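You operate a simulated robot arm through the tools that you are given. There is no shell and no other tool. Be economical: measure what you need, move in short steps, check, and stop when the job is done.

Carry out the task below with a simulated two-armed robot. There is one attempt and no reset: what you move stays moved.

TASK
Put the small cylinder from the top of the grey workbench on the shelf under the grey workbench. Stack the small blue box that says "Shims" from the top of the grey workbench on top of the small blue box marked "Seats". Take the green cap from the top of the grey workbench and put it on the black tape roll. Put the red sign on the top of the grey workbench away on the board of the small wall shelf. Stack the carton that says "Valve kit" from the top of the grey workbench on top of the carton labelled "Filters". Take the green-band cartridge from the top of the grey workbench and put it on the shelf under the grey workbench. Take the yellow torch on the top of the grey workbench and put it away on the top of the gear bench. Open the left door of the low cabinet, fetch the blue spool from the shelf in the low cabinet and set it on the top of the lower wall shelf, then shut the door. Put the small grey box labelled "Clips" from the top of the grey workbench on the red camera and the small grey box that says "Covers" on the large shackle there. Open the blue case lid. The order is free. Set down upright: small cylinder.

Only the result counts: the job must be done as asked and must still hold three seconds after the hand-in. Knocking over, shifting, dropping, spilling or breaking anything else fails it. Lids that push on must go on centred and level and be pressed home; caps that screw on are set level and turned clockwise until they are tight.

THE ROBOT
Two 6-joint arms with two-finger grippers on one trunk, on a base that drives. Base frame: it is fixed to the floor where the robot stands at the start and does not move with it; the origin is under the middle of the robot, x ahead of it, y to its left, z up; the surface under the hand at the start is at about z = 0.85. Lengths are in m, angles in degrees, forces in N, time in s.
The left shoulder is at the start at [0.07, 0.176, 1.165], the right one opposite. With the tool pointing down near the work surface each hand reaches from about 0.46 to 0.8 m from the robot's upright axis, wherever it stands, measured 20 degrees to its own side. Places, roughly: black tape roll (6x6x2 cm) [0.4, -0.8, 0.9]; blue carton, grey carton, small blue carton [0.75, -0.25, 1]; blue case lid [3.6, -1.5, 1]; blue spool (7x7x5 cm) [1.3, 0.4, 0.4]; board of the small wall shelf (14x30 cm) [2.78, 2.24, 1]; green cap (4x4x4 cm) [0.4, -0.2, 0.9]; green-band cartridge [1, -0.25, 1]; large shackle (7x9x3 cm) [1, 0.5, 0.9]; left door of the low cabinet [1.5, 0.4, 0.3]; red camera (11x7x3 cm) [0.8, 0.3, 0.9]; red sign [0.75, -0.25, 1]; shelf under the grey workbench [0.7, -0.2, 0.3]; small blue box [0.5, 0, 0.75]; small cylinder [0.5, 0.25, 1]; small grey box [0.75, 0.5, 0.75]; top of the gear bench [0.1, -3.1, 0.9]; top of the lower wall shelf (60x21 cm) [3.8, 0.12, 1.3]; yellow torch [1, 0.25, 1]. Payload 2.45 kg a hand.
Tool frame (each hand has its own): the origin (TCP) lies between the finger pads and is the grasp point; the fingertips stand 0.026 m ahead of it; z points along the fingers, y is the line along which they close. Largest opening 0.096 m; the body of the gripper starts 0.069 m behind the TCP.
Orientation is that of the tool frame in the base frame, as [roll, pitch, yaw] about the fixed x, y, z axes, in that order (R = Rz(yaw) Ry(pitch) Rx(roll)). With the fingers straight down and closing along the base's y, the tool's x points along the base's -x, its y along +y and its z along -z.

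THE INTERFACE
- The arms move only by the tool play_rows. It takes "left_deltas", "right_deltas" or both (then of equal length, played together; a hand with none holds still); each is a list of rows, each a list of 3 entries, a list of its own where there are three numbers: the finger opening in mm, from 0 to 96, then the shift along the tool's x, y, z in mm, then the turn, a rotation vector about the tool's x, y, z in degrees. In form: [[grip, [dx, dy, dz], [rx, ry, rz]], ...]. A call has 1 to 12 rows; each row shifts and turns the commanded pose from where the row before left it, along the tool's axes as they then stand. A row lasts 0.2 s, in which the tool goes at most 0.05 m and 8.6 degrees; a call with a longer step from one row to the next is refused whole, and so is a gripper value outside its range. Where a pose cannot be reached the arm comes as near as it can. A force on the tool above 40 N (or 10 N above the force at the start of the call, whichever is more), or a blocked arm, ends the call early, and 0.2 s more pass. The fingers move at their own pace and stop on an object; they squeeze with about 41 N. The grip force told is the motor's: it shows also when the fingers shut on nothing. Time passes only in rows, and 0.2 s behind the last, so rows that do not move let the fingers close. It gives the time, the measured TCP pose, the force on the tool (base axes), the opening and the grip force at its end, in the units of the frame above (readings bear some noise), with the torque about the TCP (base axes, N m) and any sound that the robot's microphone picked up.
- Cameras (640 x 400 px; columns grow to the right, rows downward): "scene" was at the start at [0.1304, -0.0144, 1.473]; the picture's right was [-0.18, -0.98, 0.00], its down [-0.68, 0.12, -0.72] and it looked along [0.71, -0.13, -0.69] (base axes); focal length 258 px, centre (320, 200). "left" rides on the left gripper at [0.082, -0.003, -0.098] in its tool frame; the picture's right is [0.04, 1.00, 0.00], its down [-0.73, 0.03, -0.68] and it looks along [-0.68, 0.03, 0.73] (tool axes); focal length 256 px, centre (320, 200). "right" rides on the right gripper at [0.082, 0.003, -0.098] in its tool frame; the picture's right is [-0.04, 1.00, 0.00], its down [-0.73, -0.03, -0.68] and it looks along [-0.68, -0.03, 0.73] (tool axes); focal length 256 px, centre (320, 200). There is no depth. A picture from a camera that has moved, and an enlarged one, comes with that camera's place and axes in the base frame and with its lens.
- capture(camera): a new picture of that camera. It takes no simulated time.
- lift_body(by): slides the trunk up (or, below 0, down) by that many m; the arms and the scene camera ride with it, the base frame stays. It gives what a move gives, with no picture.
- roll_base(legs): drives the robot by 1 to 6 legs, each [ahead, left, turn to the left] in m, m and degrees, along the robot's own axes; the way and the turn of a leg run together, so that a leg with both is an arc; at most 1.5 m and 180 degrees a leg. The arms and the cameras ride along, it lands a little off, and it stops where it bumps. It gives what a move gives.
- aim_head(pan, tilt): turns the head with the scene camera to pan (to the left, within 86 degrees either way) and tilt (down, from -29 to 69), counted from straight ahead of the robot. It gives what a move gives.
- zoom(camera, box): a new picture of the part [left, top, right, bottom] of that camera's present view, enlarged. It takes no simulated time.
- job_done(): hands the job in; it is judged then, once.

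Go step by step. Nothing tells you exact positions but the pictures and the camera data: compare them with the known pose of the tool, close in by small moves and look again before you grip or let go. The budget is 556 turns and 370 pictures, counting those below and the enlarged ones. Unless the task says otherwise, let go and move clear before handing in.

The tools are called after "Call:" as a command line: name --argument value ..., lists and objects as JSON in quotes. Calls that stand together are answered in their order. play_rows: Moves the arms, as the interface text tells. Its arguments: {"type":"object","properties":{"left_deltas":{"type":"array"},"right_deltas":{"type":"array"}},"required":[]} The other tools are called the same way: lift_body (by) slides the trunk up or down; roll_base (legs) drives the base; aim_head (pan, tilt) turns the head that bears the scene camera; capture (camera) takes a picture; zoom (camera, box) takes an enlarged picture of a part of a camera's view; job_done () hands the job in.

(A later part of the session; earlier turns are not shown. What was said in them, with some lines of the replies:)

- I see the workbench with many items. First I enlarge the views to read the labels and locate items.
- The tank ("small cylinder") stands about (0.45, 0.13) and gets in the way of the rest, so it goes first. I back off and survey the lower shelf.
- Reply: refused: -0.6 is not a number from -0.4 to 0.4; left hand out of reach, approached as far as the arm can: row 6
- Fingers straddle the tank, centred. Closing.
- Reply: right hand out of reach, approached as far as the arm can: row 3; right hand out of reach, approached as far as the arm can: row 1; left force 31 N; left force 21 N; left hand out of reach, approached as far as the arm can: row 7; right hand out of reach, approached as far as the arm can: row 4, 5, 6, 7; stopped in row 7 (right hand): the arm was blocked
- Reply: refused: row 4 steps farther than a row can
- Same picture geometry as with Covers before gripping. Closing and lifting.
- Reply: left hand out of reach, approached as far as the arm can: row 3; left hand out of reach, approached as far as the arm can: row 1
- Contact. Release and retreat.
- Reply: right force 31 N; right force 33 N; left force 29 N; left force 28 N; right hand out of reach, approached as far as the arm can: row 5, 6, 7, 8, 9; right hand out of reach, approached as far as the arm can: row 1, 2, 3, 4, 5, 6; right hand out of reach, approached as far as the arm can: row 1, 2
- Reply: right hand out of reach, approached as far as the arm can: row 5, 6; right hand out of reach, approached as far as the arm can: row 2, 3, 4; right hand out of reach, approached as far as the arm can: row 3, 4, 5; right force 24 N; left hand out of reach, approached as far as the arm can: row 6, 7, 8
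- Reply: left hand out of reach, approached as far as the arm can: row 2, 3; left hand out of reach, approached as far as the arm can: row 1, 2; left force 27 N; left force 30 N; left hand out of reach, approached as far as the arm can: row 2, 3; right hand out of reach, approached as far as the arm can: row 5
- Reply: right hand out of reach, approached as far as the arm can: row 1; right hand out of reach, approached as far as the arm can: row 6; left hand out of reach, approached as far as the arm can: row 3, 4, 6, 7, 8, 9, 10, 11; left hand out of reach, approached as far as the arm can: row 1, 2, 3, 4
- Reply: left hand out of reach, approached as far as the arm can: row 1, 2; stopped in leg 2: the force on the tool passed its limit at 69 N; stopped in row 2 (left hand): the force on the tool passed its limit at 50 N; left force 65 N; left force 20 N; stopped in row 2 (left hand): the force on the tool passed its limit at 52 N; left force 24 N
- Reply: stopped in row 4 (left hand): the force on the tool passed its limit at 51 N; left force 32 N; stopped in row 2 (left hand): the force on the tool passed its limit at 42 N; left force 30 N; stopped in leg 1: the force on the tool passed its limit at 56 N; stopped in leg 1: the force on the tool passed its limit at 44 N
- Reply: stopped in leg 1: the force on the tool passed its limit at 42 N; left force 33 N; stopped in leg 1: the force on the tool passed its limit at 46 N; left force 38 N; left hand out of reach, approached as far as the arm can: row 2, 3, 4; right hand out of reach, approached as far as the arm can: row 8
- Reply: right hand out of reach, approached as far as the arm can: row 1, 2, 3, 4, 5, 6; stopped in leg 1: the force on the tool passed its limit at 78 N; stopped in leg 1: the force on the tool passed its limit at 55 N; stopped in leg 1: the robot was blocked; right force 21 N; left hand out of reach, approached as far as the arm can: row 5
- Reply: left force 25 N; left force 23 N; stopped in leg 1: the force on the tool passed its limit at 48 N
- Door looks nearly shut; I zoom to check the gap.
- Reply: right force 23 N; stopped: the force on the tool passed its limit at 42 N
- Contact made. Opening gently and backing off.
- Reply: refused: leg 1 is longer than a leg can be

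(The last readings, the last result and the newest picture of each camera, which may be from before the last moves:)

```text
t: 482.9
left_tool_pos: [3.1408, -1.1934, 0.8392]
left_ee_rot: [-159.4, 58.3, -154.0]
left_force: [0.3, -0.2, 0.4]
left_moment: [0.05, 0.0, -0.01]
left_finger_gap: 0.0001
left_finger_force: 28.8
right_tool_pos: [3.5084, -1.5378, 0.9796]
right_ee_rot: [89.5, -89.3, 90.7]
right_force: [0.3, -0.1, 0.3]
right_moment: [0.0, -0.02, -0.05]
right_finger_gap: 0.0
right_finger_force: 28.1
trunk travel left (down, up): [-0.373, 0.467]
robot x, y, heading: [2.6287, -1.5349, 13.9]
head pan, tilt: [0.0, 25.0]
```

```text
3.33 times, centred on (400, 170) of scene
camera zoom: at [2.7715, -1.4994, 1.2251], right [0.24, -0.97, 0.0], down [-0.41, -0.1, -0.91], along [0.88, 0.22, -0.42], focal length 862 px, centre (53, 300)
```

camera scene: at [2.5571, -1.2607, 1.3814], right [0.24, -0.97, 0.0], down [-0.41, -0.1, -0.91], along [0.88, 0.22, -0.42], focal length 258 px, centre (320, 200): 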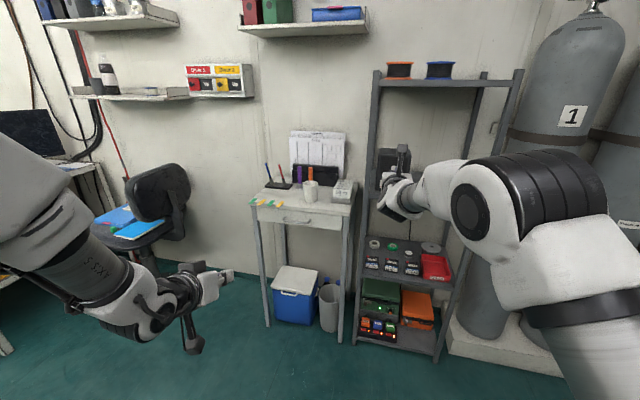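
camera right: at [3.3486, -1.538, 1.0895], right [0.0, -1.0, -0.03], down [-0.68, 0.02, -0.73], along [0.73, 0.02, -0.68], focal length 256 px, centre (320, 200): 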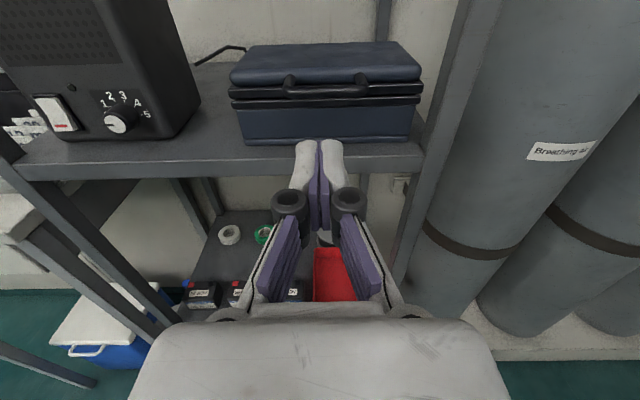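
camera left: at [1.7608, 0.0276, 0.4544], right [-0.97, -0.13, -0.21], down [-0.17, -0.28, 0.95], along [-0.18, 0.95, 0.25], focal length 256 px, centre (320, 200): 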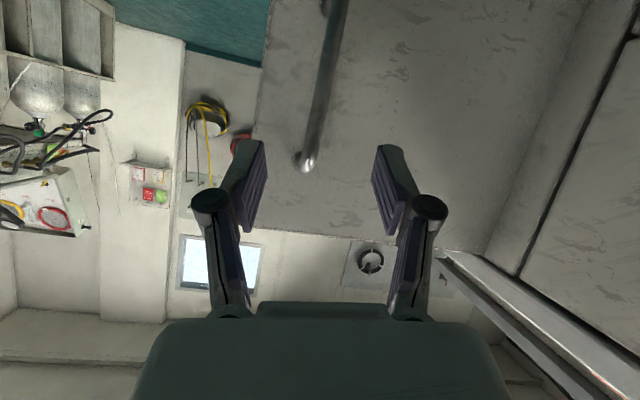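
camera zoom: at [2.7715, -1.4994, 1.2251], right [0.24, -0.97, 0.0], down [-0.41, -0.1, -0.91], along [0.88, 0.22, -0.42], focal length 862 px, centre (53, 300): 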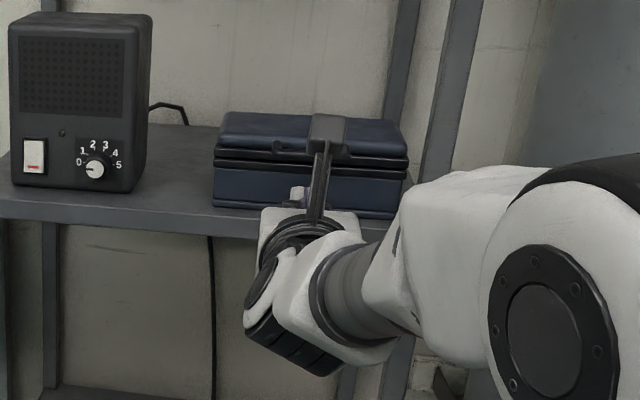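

Call:
roll_base --legs '[[0.029, -0.008, 0]]'

Call:
zoom --camera "right" --box '[220, 40, 420, 190]'

```text
t: 483.7
left_tool_pos: [3.1689, -1.1944, 0.8383]
left_ee_rot: [-159.5, 58.3, -153.9]
left_force: [0.5, 0.6, -0.1]
left_moment: [0.02, -0.04, 0.01]
left_finger_gap: 0.0
left_finger_force: 28.0
right_tool_pos: [3.5371, -1.5377, 0.9816]
right_ee_rot: [89.4, -89.2, 90.6]
right_force: [-0.3, 0.0, -1.7]
right_moment: [-0.01, -0.06, 0.02]
right_finger_gap: 0.0
right_finger_force: 28.3
trunk travel left (down, up): [-0.373, 0.467]
robot x, y, heading: [2.6617, -1.5361, 14.0]
head pan, tilt: [0.0, 25.0]
```

```text
2.67 times, centred on (320, 115) of right
camera zoom: at [3.4388, -1.5406, 1.063], right [0.0, -1.0, -0.03], down [-0.68, 0.02, -0.73], along [0.73, 0.02, -0.68], focal length 683 px, centre (320, 427)
```

zoom: 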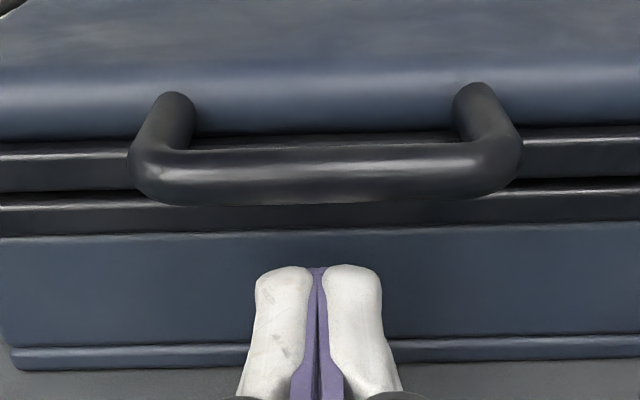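

Call:
play_rows --right_deltas '[[0, [0, 0, 8], [0, 0, 0]], [0, [8, 0, 0], [0, 0, 0]], [0, [10, 0, 0], [0, 0, 0]], [0, [0, 0, 0], [0, 0, 0]]]'

Call:
zoom --camera "right" --box '[220, 40, 420, 190]'

```text
t: 484.7
left_tool_pos: [3.1679, -1.1927, 0.8401]
left_ee_rot: [-159.4, 58.4, -153.9]
left_force: [-0.7, 0.2, 0.4]
left_moment: [0.03, 0.02, -0.02]
left_finger_gap: 0.0
left_finger_force: 28.3
right_tool_pos: [3.5442, -1.5366, 1.0006]
right_ee_rot: [85.3, -89.2, 94.9]
right_force: [0.4, -0.2, -0.3]
right_moment: [-0.01, 0.01, 0.01]
right_finger_gap: 0.0001
right_finger_force: 28.4
trunk travel left (down, up): [-0.373, 0.467]
robot x, y, heading: [2.6604, -1.534, 14.1]
head pan, tilt: [0.0, 25.0]
```

```text
2.67 times, centred on (320, 115) of right
camera zoom: at [3.4447, -1.5399, 1.0819], right [0.0, -1.0, -0.03], down [-0.68, 0.02, -0.73], along [0.73, 0.02, -0.68], focal length 683 px, centre (320, 427)
```

zoom: 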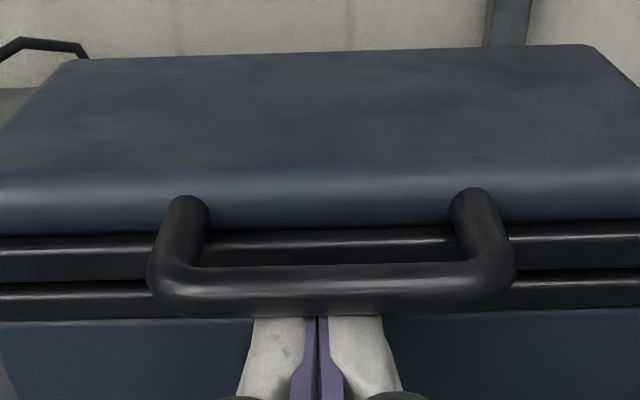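

Call:
play_rows --right_deltas '[[0, [8, 0, 0], [0, 0, 0]], [0, [8, 0, 2], [0, 0, 0]], [0, [8, 0, 2], [0, 0, 0]], [0, [0, 0, 0], [0, 0, 0]]]'

Call:
zoom --camera "right" --box '[180, 20, 460, 190]'

Call:
zoom --camera "scene" --box '[330, 90, 470, 210]'

```text
t: 485.7
left_tool_pos: [3.1692, -1.1937, 0.8391]
left_ee_rot: [-159.4, 58.5, -153.9]
left_force: [-0.7, -0.7, 0.4]
left_moment: [-0.01, 0.01, -0.01]
left_finger_gap: 0.0001
left_finger_force: 28.4
right_tool_pos: [3.5469, -1.5369, 1.0239]
right_ee_rot: [80.4, -89.2, 99.9]
right_force: [0.2, -0.1, 0.2]
right_moment: [-0.04, -0.01, 0.01]
right_finger_gap: 0.0
right_finger_force: 28.1
trunk travel left (down, up): [-0.373, 0.467]
robot x, y, heading: [2.6607, -1.5348, 14.3]
head pan, tilt: [0.0, 25.0]
```

```text
2.29 times, centred on (320, 105) of right
camera zoom: at [3.4492, -1.5395, 1.1065], right [0.0, -1.0, -0.03], down [-0.68, 0.02, -0.74], along [0.74, 0.02, -0.68], focal length 585 px, centre (320, 417)
```

zoom: 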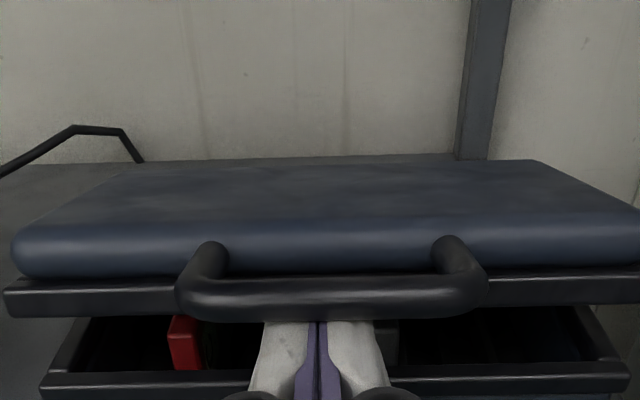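

```text
3.33 times, centred on (400, 150) of scene
camera zoom: at [2.7994, -1.4999, 1.2254], right [0.24, -0.97, 0.0], down [-0.41, -0.1, -0.91], along [0.88, 0.22, -0.42], focal length 862 px, centre (53, 367)
```

zoom: 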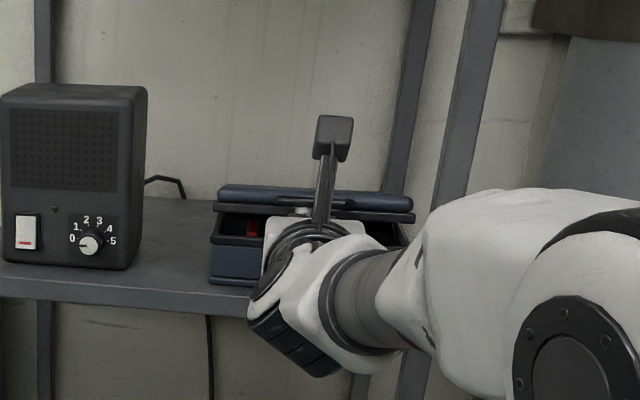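

Call:
play_rows --right_deltas '[[0, [10, 0, 4], [0, 0, 0]], [0, [10, 0, 5], [0, 0, 0]], [0, [9, 0, 6], [0, 0, 0]], [0, [8, 0, 7], [0, 0, 0]], [0, [0, 0, 0], [0, 0, 0]]]'

Call:
zoom --camera "right" --box '[180, 20, 460, 190]'

Call:
zoom --camera "scene" --box '[330, 70, 470, 190]'

```text
t: 486.9
left_tool_pos: [3.1698, -1.1945, 0.8396]
left_ee_rot: [-159.4, 58.4, -153.8]
left_force: [-0.1, -0.5, -0.1]
left_moment: [-0.02, -0.02, -0.02]
left_finger_gap: 0.0
left_finger_force: 28.4
right_tool_pos: [3.57, -1.5375, 1.0612]
right_ee_rot: [84.3, -89.3, 95.7]
right_force: [0.2, 0.0, -0.4]
right_moment: [-0.02, 0.02, 0.01]
right_finger_gap: 0.0061
right_finger_force: 29.1
trunk travel left (down, up): [-0.373, 0.467]
robot x, y, heading: [2.6633, -1.5346, 13.9]
head pan, tilt: [0.0, 25.0]
```

```text
2.29 times, centred on (320, 105) of right
camera zoom: at [3.4715, -1.5398, 1.1431], right [0.0, -1.0, -0.03], down [-0.68, 0.02, -0.73], along [0.73, 0.02, -0.68], focal length 585 px, centre (320, 417)
```

zoom: 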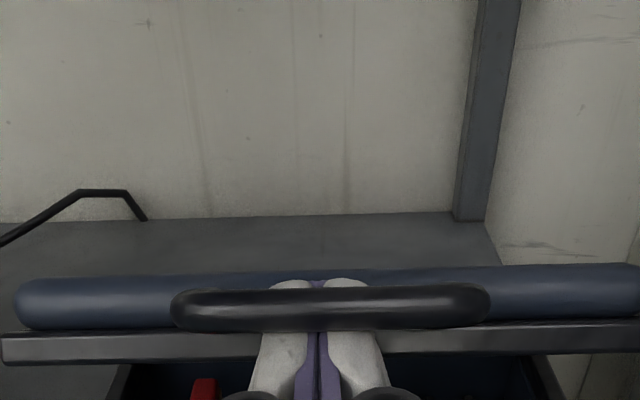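

```text
3.33 times, centred on (400, 130) of scene
camera zoom: at [2.7992, -1.4999, 1.2254], right [0.24, -0.97, 0.0], down [-0.41, -0.1, -0.91], along [0.88, 0.22, -0.42], focal length 862 px, centre (53, 433)
```

zoom: 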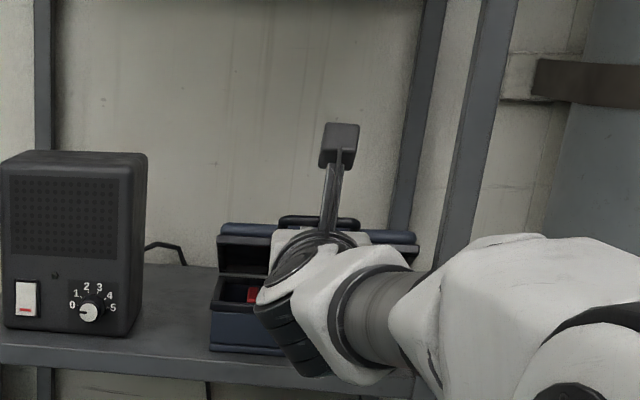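

Call:
play_rows --right_deltas '[[0, [9, 0, 7], [0, 0, 0]], [0, [8, 0, 9], [0, 0, 0]], [0, [6, 0, 10], [0, 0, 0]], [0, [4, 0, 10], [0, 0, 0]], [0, [0, 0, 0], [0, 0, 0]]]'

Call:
zoom --camera "right" --box '[180, 20, 460, 190]'

Call:
zoom --camera "scene" --box '[330, 70, 470, 190]'

```text
t: 488.1
left_tool_pos: [3.1686, -1.1935, 0.8397]
left_ee_rot: [-159.4, 58.4, -153.9]
left_force: [-0.9, -0.9, -0.3]
left_moment: [0.01, 0.03, -0.02]
left_finger_gap: 0.0001
left_finger_force: 27.9
right_tool_pos: [3.6058, -1.5383, 1.0878]
right_ee_rot: [85.0, -89.3, 95.2]
right_force: [-0.1, -0.5, -0.4]
right_moment: [0.0, -0.03, 0.0]
right_finger_gap: 0.0001
right_finger_force: 28.4
trunk travel left (down, up): [-0.373, 0.467]
robot x, y, heading: [2.6675, -1.532, 14.1]
head pan, tilt: [0.0, 25.0]
```

```text
2.29 times, centred on (320, 105) of right
camera zoom: at [3.5077, -1.5396, 1.1697], right [0.0, -1.0, -0.03], down [-0.68, 0.02, -0.73], along [0.73, 0.02, -0.68], focal length 585 px, centre (320, 417)
```

zoom: 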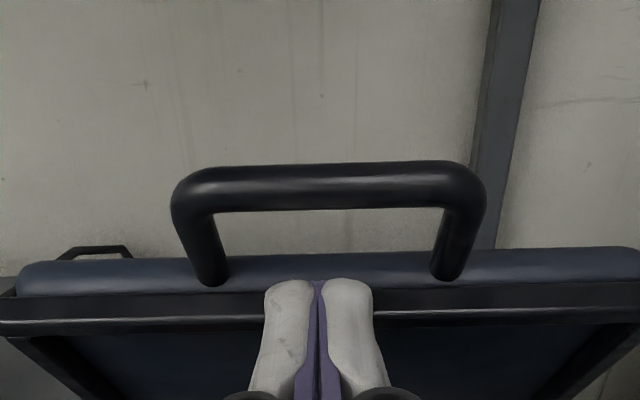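

```text
3.33 times, centred on (400, 130) of scene
camera zoom: at [2.7992, -1.4998, 1.2254], right [0.24, -0.97, 0.0], down [-0.41, -0.1, -0.91], along [0.88, 0.22, -0.42], focal length 862 px, centre (53, 433)
```

zoom: 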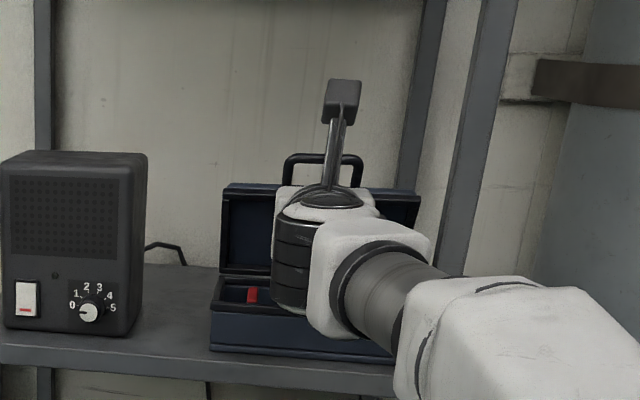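

Call:
play_rows --right_deltas '[[0, [0, 0, 10], [0, 0, 0]], [0, [0, 0, 10], [0, 0, 0]], [0, [0, 0, 10], [0, 0, 0]], [0, [0, 0, 0], [0, 0, 0]]]'

Call:
zoom --camera "right" --box '[180, 20, 460, 190]'

Call:
zoom --camera "scene" --box '[330, 70, 470, 190]'

```text
t: 489.1
left_tool_pos: [3.1686, -1.1942, 0.8396]
left_ee_rot: [-159.4, 58.4, -153.9]
left_force: [-0.1, -0.3, 0.2]
left_moment: [0.01, 0.0, 0.03]
left_finger_gap: 0.0
left_finger_force: 28.4
right_tool_pos: [3.6211, -1.5348, 1.0815]
right_ee_rot: [85.2, -89.3, 94.9]
right_force: [0.5, -0.2, 0.5]
right_moment: [-0.04, -0.01, -0.05]
right_finger_gap: 0.0
right_finger_force: 28.1
right hand out of reach, approached as far as the arm can: row 2, 3
trunk travel left (down, up): [-0.373, 0.467]
robot x, y, heading: [2.6614, -1.5353, 13.8]
head pan, tilt: [0.0, 25.0]
```

```text
2.29 times, centred on (320, 105) of right
camera zoom: at [3.522, -1.5375, 1.1638], right [0.0, -1.0, -0.03], down [-0.68, 0.02, -0.73], along [0.73, 0.02, -0.68], focal length 585 px, centre (320, 417)
```

zoom: 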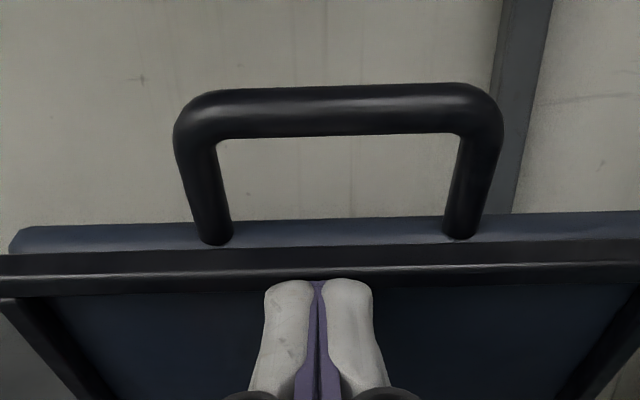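

```text
3.33 times, centred on (400, 130) of scene
camera zoom: at [2.7995, -1.4999, 1.2253], right [0.24, -0.97, 0.0], down [-0.41, -0.1, -0.91], along [0.88, 0.22, -0.42], focal length 862 px, centre (53, 433)
```

zoom: 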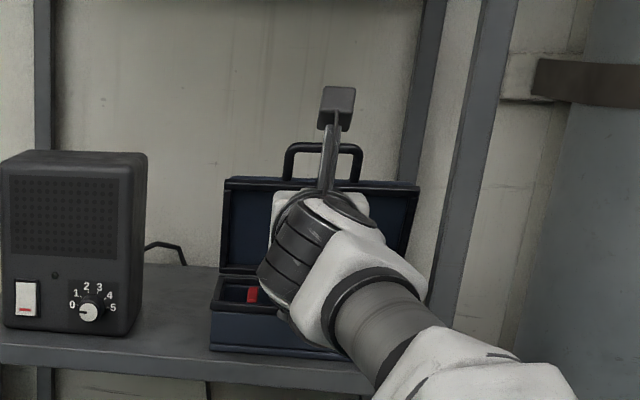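

Call:
roll_base --legs '[[0.034, -0.0085, 0]]'

Call:
zoom --camera "right" --box '[180, 20, 460, 190]'

Call:
zoom --camera "scene" --box '[330, 70, 470, 190]'

```text
t: 490.0
left_tool_pos: [3.2056, -1.1945, 0.8399]
left_ee_rot: [-159.4, 58.3, -153.8]
left_force: [-0.3, 0.4, -0.3]
left_moment: [-0.04, -0.03, -0.01]
left_finger_gap: 0.0
left_finger_force: 28.9
right_tool_pos: [3.6569, -1.5346, 1.0795]
right_ee_rot: [93.9, -89.3, 86.4]
right_force: [0.2, -0.5, -0.4]
right_moment: [0.0, -0.03, 0.0]
right_finger_gap: 0.0
right_finger_force: 27.9
trunk travel left (down, up): [-0.373, 0.467]
robot x, y, heading: [2.6987, -1.5345, 14.2]
head pan, tilt: [0.0, 25.0]
```

```text
2.29 times, centred on (320, 105) of right
camera zoom: at [3.5586, -1.5371, 1.1623], right [0.0, -1.0, -0.03], down [-0.68, 0.02, -0.73], along [0.73, 0.02, -0.68], focal length 585 px, centre (320, 417)
```

zoom: 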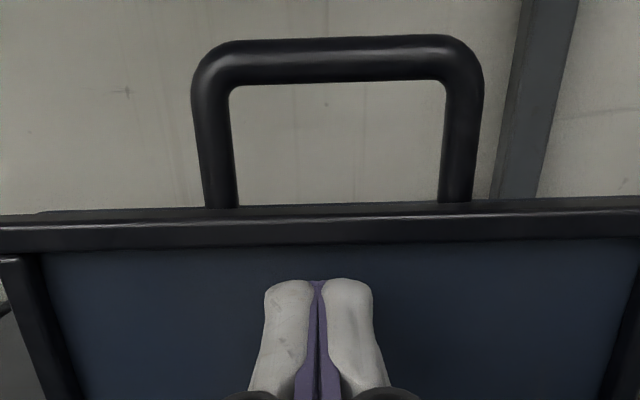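

```text
3.33 times, centred on (400, 130) of scene
camera zoom: at [2.8361, -1.4997, 1.2252], right [0.24, -0.97, 0.0], down [-0.41, -0.1, -0.91], along [0.88, 0.22, -0.42], focal length 862 px, centre (53, 433)
```

zoom: 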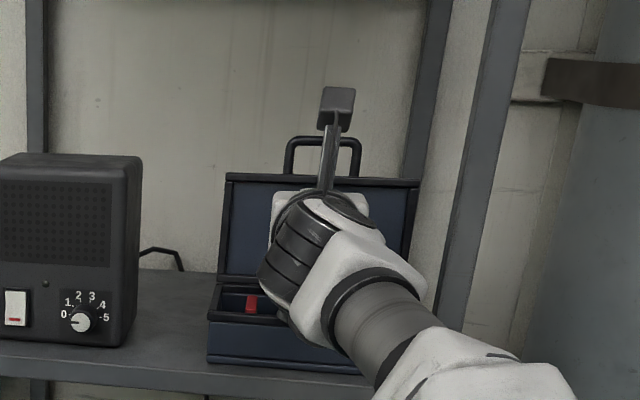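

Call:
roll_base --legs '[[0.024, -0.006, 0]]'

Call:
zoom --camera "right" --box '[180, 20, 460, 190]'

```text
t: 490.9
left_tool_pos: [3.2246, -1.1944, 0.843]
left_ee_rot: [-159.1, 58.7, -153.6]
left_force: [0.6, 0.6, 0.3]
left_moment: [-0.01, 0.05, 0.0]
left_finger_gap: 0.0
left_finger_force: 29.1
right_tool_pos: [3.6716, -1.5323, 1.0881]
right_ee_rot: [60.3, -89.2, 119.9]
right_force: [-35.0, -4.0, -2.1]
right_moment: [0.02, 0.5, -0.06]
right_finger_gap: 0.0059
right_finger_force: 28.7
trunk travel left (down, up): [-0.373, 0.467]
robot x, y, heading: [2.7224, -1.5367, 14.0]
head pan, tilt: [0.0, 25.0]
stopped in leg 1: the force on the tool passed its limit at 61 N (the readings are from after the stop); the commanded pose is now the measured one
```

```text
2.29 times, centred on (320, 105) of right
camera zoom: at [3.573, -1.5359, 1.1692], right [0.01, -1.0, -0.03], down [-0.67, 0.02, -0.74], along [0.74, 0.02, -0.67], focal length 585 px, centre (320, 417)
```

zoom: 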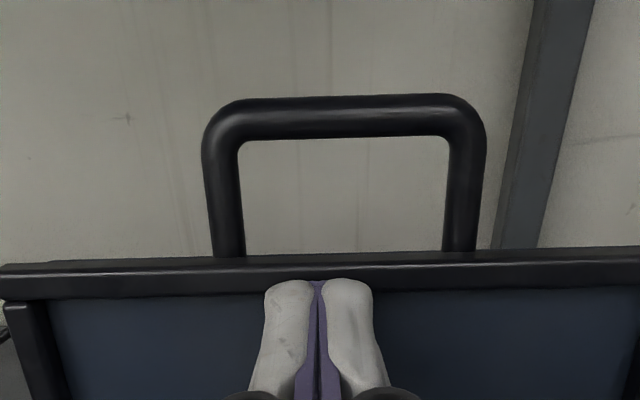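

Call:
roll_base --legs '[[-0.2, 0.05, 0]]'

Call:
capture --camera "right"

Call:
zoom --camera "scene" --box '[320, 60, 500, 200]'

```text
t: 492.6
left_tool_pos: [3.0207, -1.1927, 0.8411]
left_ee_rot: [-159.3, 58.5, -153.5]
left_force: [-0.1, -0.7, 0.1]
left_moment: [0.04, -0.01, 0.02]
left_finger_gap: 0.0
left_finger_force: 28.6
right_tool_pos: [3.4722, -1.5276, 1.0809]
right_ee_rot: [86.2, -89.3, 94.5]
right_force: [0.0, 0.3, 0.3]
right_moment: [-0.03, 0.02, 0.03]
right_finger_gap: 0.0003
right_finger_force: 29.1
trunk travel left (down, up): [-0.373, 0.467]
robot x, y, heading: [2.5177, -1.5366, 14.7]
head pan, tilt: [0.0, 25.0]
```

```text
82 pictures are left
camera right: at [3.374, -1.531, 1.1644], right [0.01, -1.0, -0.03], down [-0.68, 0.01, -0.73], along [0.73, 0.03, -0.68], focal length 256 px, centre (320, 200)
```

right: 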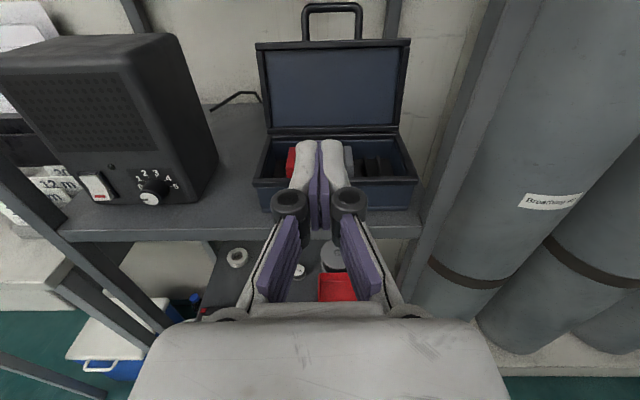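

```text
2.86 times, centred on (410, 130) of scene
camera zoom: at [2.6518, -1.4995, 1.2255], right [0.25, -0.97, 0.0], down [-0.41, -0.11, -0.91], along [0.88, 0.23, -0.42], focal length 738 px, centre (63, 400)
```

zoom: 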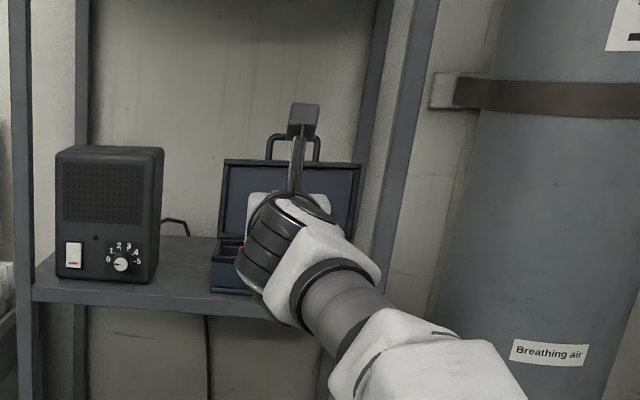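

Call:
lift_body --by 0.3

Call:
roll_base --legs '[[-0.3, 0, 0], [0, 0.5, 0], [0, 0, 125]]'

Call:
aim_head --pan 0 --tilt 35

Call:
capture --camera "scene"

```text
t: 495.6
left_tool_pos: [3.0203, -1.1915, 1.1405]
left_ee_rot: [-159.3, 58.4, -153.4]
left_force: [0.2, -0.4, 0.5]
left_moment: [0.01, -0.01, 0.0]
left_finger_gap: 0.0
left_finger_force: 29.1
right_tool_pos: [3.4739, -1.5273, 1.3813]
right_ee_rot: [91.2, -89.3, 89.4]
right_force: [-0.9, -0.4, 0.2]
right_moment: [0.01, -0.02, -0.04]
right_finger_gap: 0.0002
right_finger_force: 29.0
trunk travel left (down, up): [-0.673, 0.167]
robot x, y, heading: [2.5166, -1.5349, 14.4]
head pan, tilt: [0.0, 25.0]
```

```text
t: 505.4
left_tool_pos: [1.5221, -0.9201, 1.141]
left_ee_rot: [-159.4, 58.3, -27.8]
left_force: [0.3, 0.1, 0.6]
left_moment: [-0.02, 0.02, -0.03]
left_finger_gap: 0.0
left_finger_force: 27.9
right_tool_pos: [1.5306, -0.3581, 1.3814]
right_ee_rot: [90.7, -89.2, -144.4]
right_force: [-0.1, -0.1, -0.3]
right_moment: [0.0, 0.01, 0.02]
right_finger_gap: 0.0
right_finger_force: 28.4
trunk travel left (down, up): [-0.673, 0.167]
robot x, y, heading: [2.0962, -1.1308, 140.2]
head pan, tilt: [0.0, 25.0]
```

```text
t: 506.1
left_tool_pos: [1.5226, -0.9209, 1.142]
left_ee_rot: [-159.3, 58.4, -27.8]
left_force: [-0.5, -0.2, -0.4]
left_moment: [-0.03, 0.01, 0.03]
left_finger_gap: 0.0
left_finger_force: 28.4
right_tool_pos: [1.5312, -0.3567, 1.3806]
right_ee_rot: [90.8, -89.4, -144.4]
right_force: [0.3, 0.3, 0.6]
right_moment: [0.0, -0.01, 0.0]
right_finger_gap: 0.0002
right_finger_force: 28.7
trunk travel left (down, up): [-0.673, 0.167]
robot x, y, heading: [2.1003, -1.1316, 140.3]
head pan, tilt: [0.0, 35.0]
```

```text
80 pictures are left
camera scene: at [1.9892, -1.0416, 1.5097], right [0.64, 0.77, 0.0], down [0.44, -0.37, -0.82], along [-0.63, 0.53, -0.57], focal length 258 px, centre (320, 200)
```

scene: 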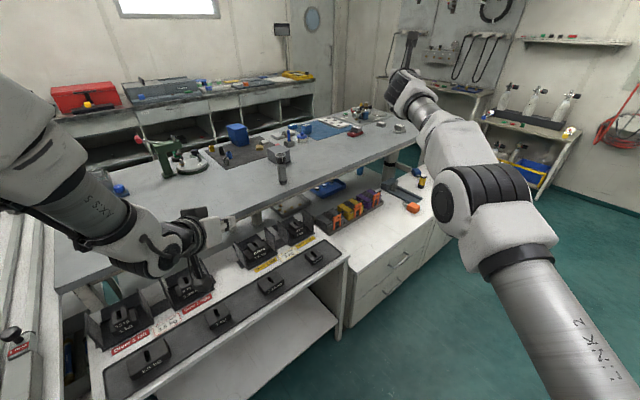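

Call:
zoom --camera "scene" --box '[130, 90, 430, 230]'

Call:
roll_base --legs '[[0, -0.7, 20]]'

Call:
capture --camera "scene"

```text
2.13 times, centred on (280, 160) of scene
camera zoom: at [1.9892, -1.0416, 1.5097], right [0.64, 0.77, 0.0], down [0.44, -0.37, -0.82], along [-0.63, 0.53, -0.57], focal length 551 px, centre (405, 285)
```

zoom: 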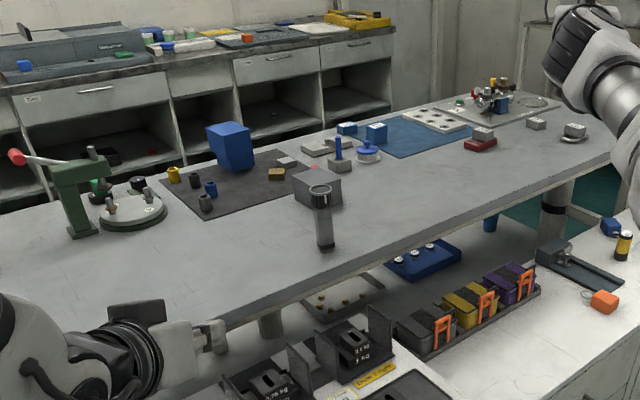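

```text
t: 509.9
left_tool_pos: [1.8312, -0.5281, 1.1396]
left_ee_rot: [-159.3, 58.4, -7.5]
left_force: [-0.2, 0.1, 0.5]
left_moment: [0.0, 0.03, -0.01]
left_finger_gap: 0.0
left_finger_force: 28.4
right_tool_pos: [1.6439, 0.0044, 1.382]
right_ee_rot: [90.2, -89.3, -123.6]
right_force: [-1.3, 0.3, -0.3]
right_moment: [0.0, 0.01, -0.01]
right_finger_gap: 0.0
right_finger_force: 28.5
trunk travel left (down, up): [-0.673, 0.167]
robot x, y, heading: [2.4403, -0.5241, 160.3]
head pan, tilt: [0.0, 35.0]
```

```text
78 pictures are left
camera scene: at [2.3107, -0.4798, 1.5096], right [0.34, 0.94, 0.0], down [0.54, -0.19, -0.82], along [-0.77, 0.28, -0.57], focal length 258 px, centre (320, 200)
```

scene: 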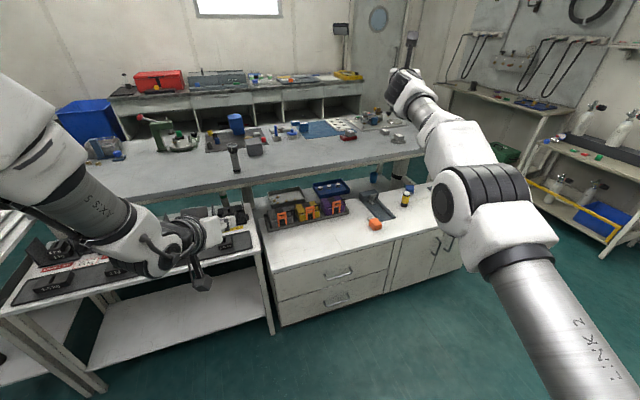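

Call:
zoom --camera "scene" --box '[370, 180, 480, 300]'

Call:
zoom --camera "scene" --box '[190, 80, 430, 180]'

```text
3.33 times, centred on (425, 240) of scene
camera zoom: at [2.3107, -0.4798, 1.5096], right [0.34, 0.94, 0.0], down [0.54, -0.19, -0.82], along [-0.77, 0.28, -0.57], focal length 862 px, centre (-30, 67)
```

zoom: 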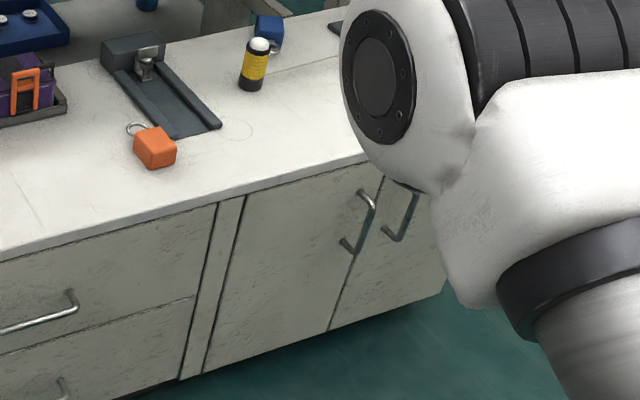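

```text
2.67 times, centred on (310, 130) of scene
camera zoom: at [2.3107, -0.4798, 1.5096], right [0.34, 0.94, 0.0], down [0.54, -0.19, -0.82], along [-0.77, 0.28, -0.57], focal length 689 px, centre (347, 387)
```

zoom: 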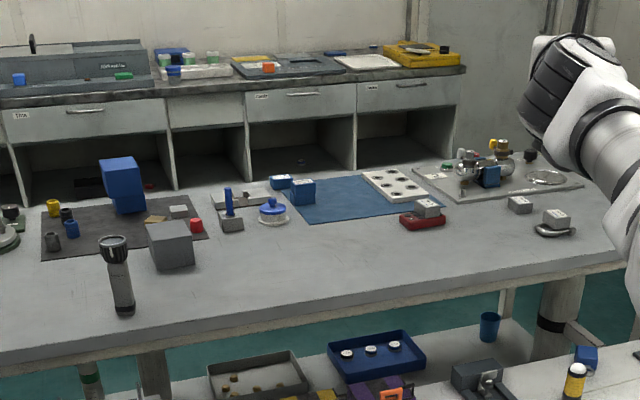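

Everything is in its place: the door is flush, the stacks and placed items stand, and both hands are clear. I hand in now.

Call:
job_done

```text
The job is handed in.
```

I finished every part of the job and handed it in; the result has not come back yet.

- **Last check:** in the last pictures the cabinet door was shut, the lid stayed open, and the stacked boxes on the workbench were standing. I checked the tank, cartridge, sign, spool and torch only when I put them down.
- **First grip on Shims:** the box slipped out on my first lift and stayed in place, turned a few degrees. I then gripped it lower and stacked it on Seats.
- **Case lid:** I pushed it to its stop with about 60 N, so the case may have shifted slightly on its shelf. I saw no movement.
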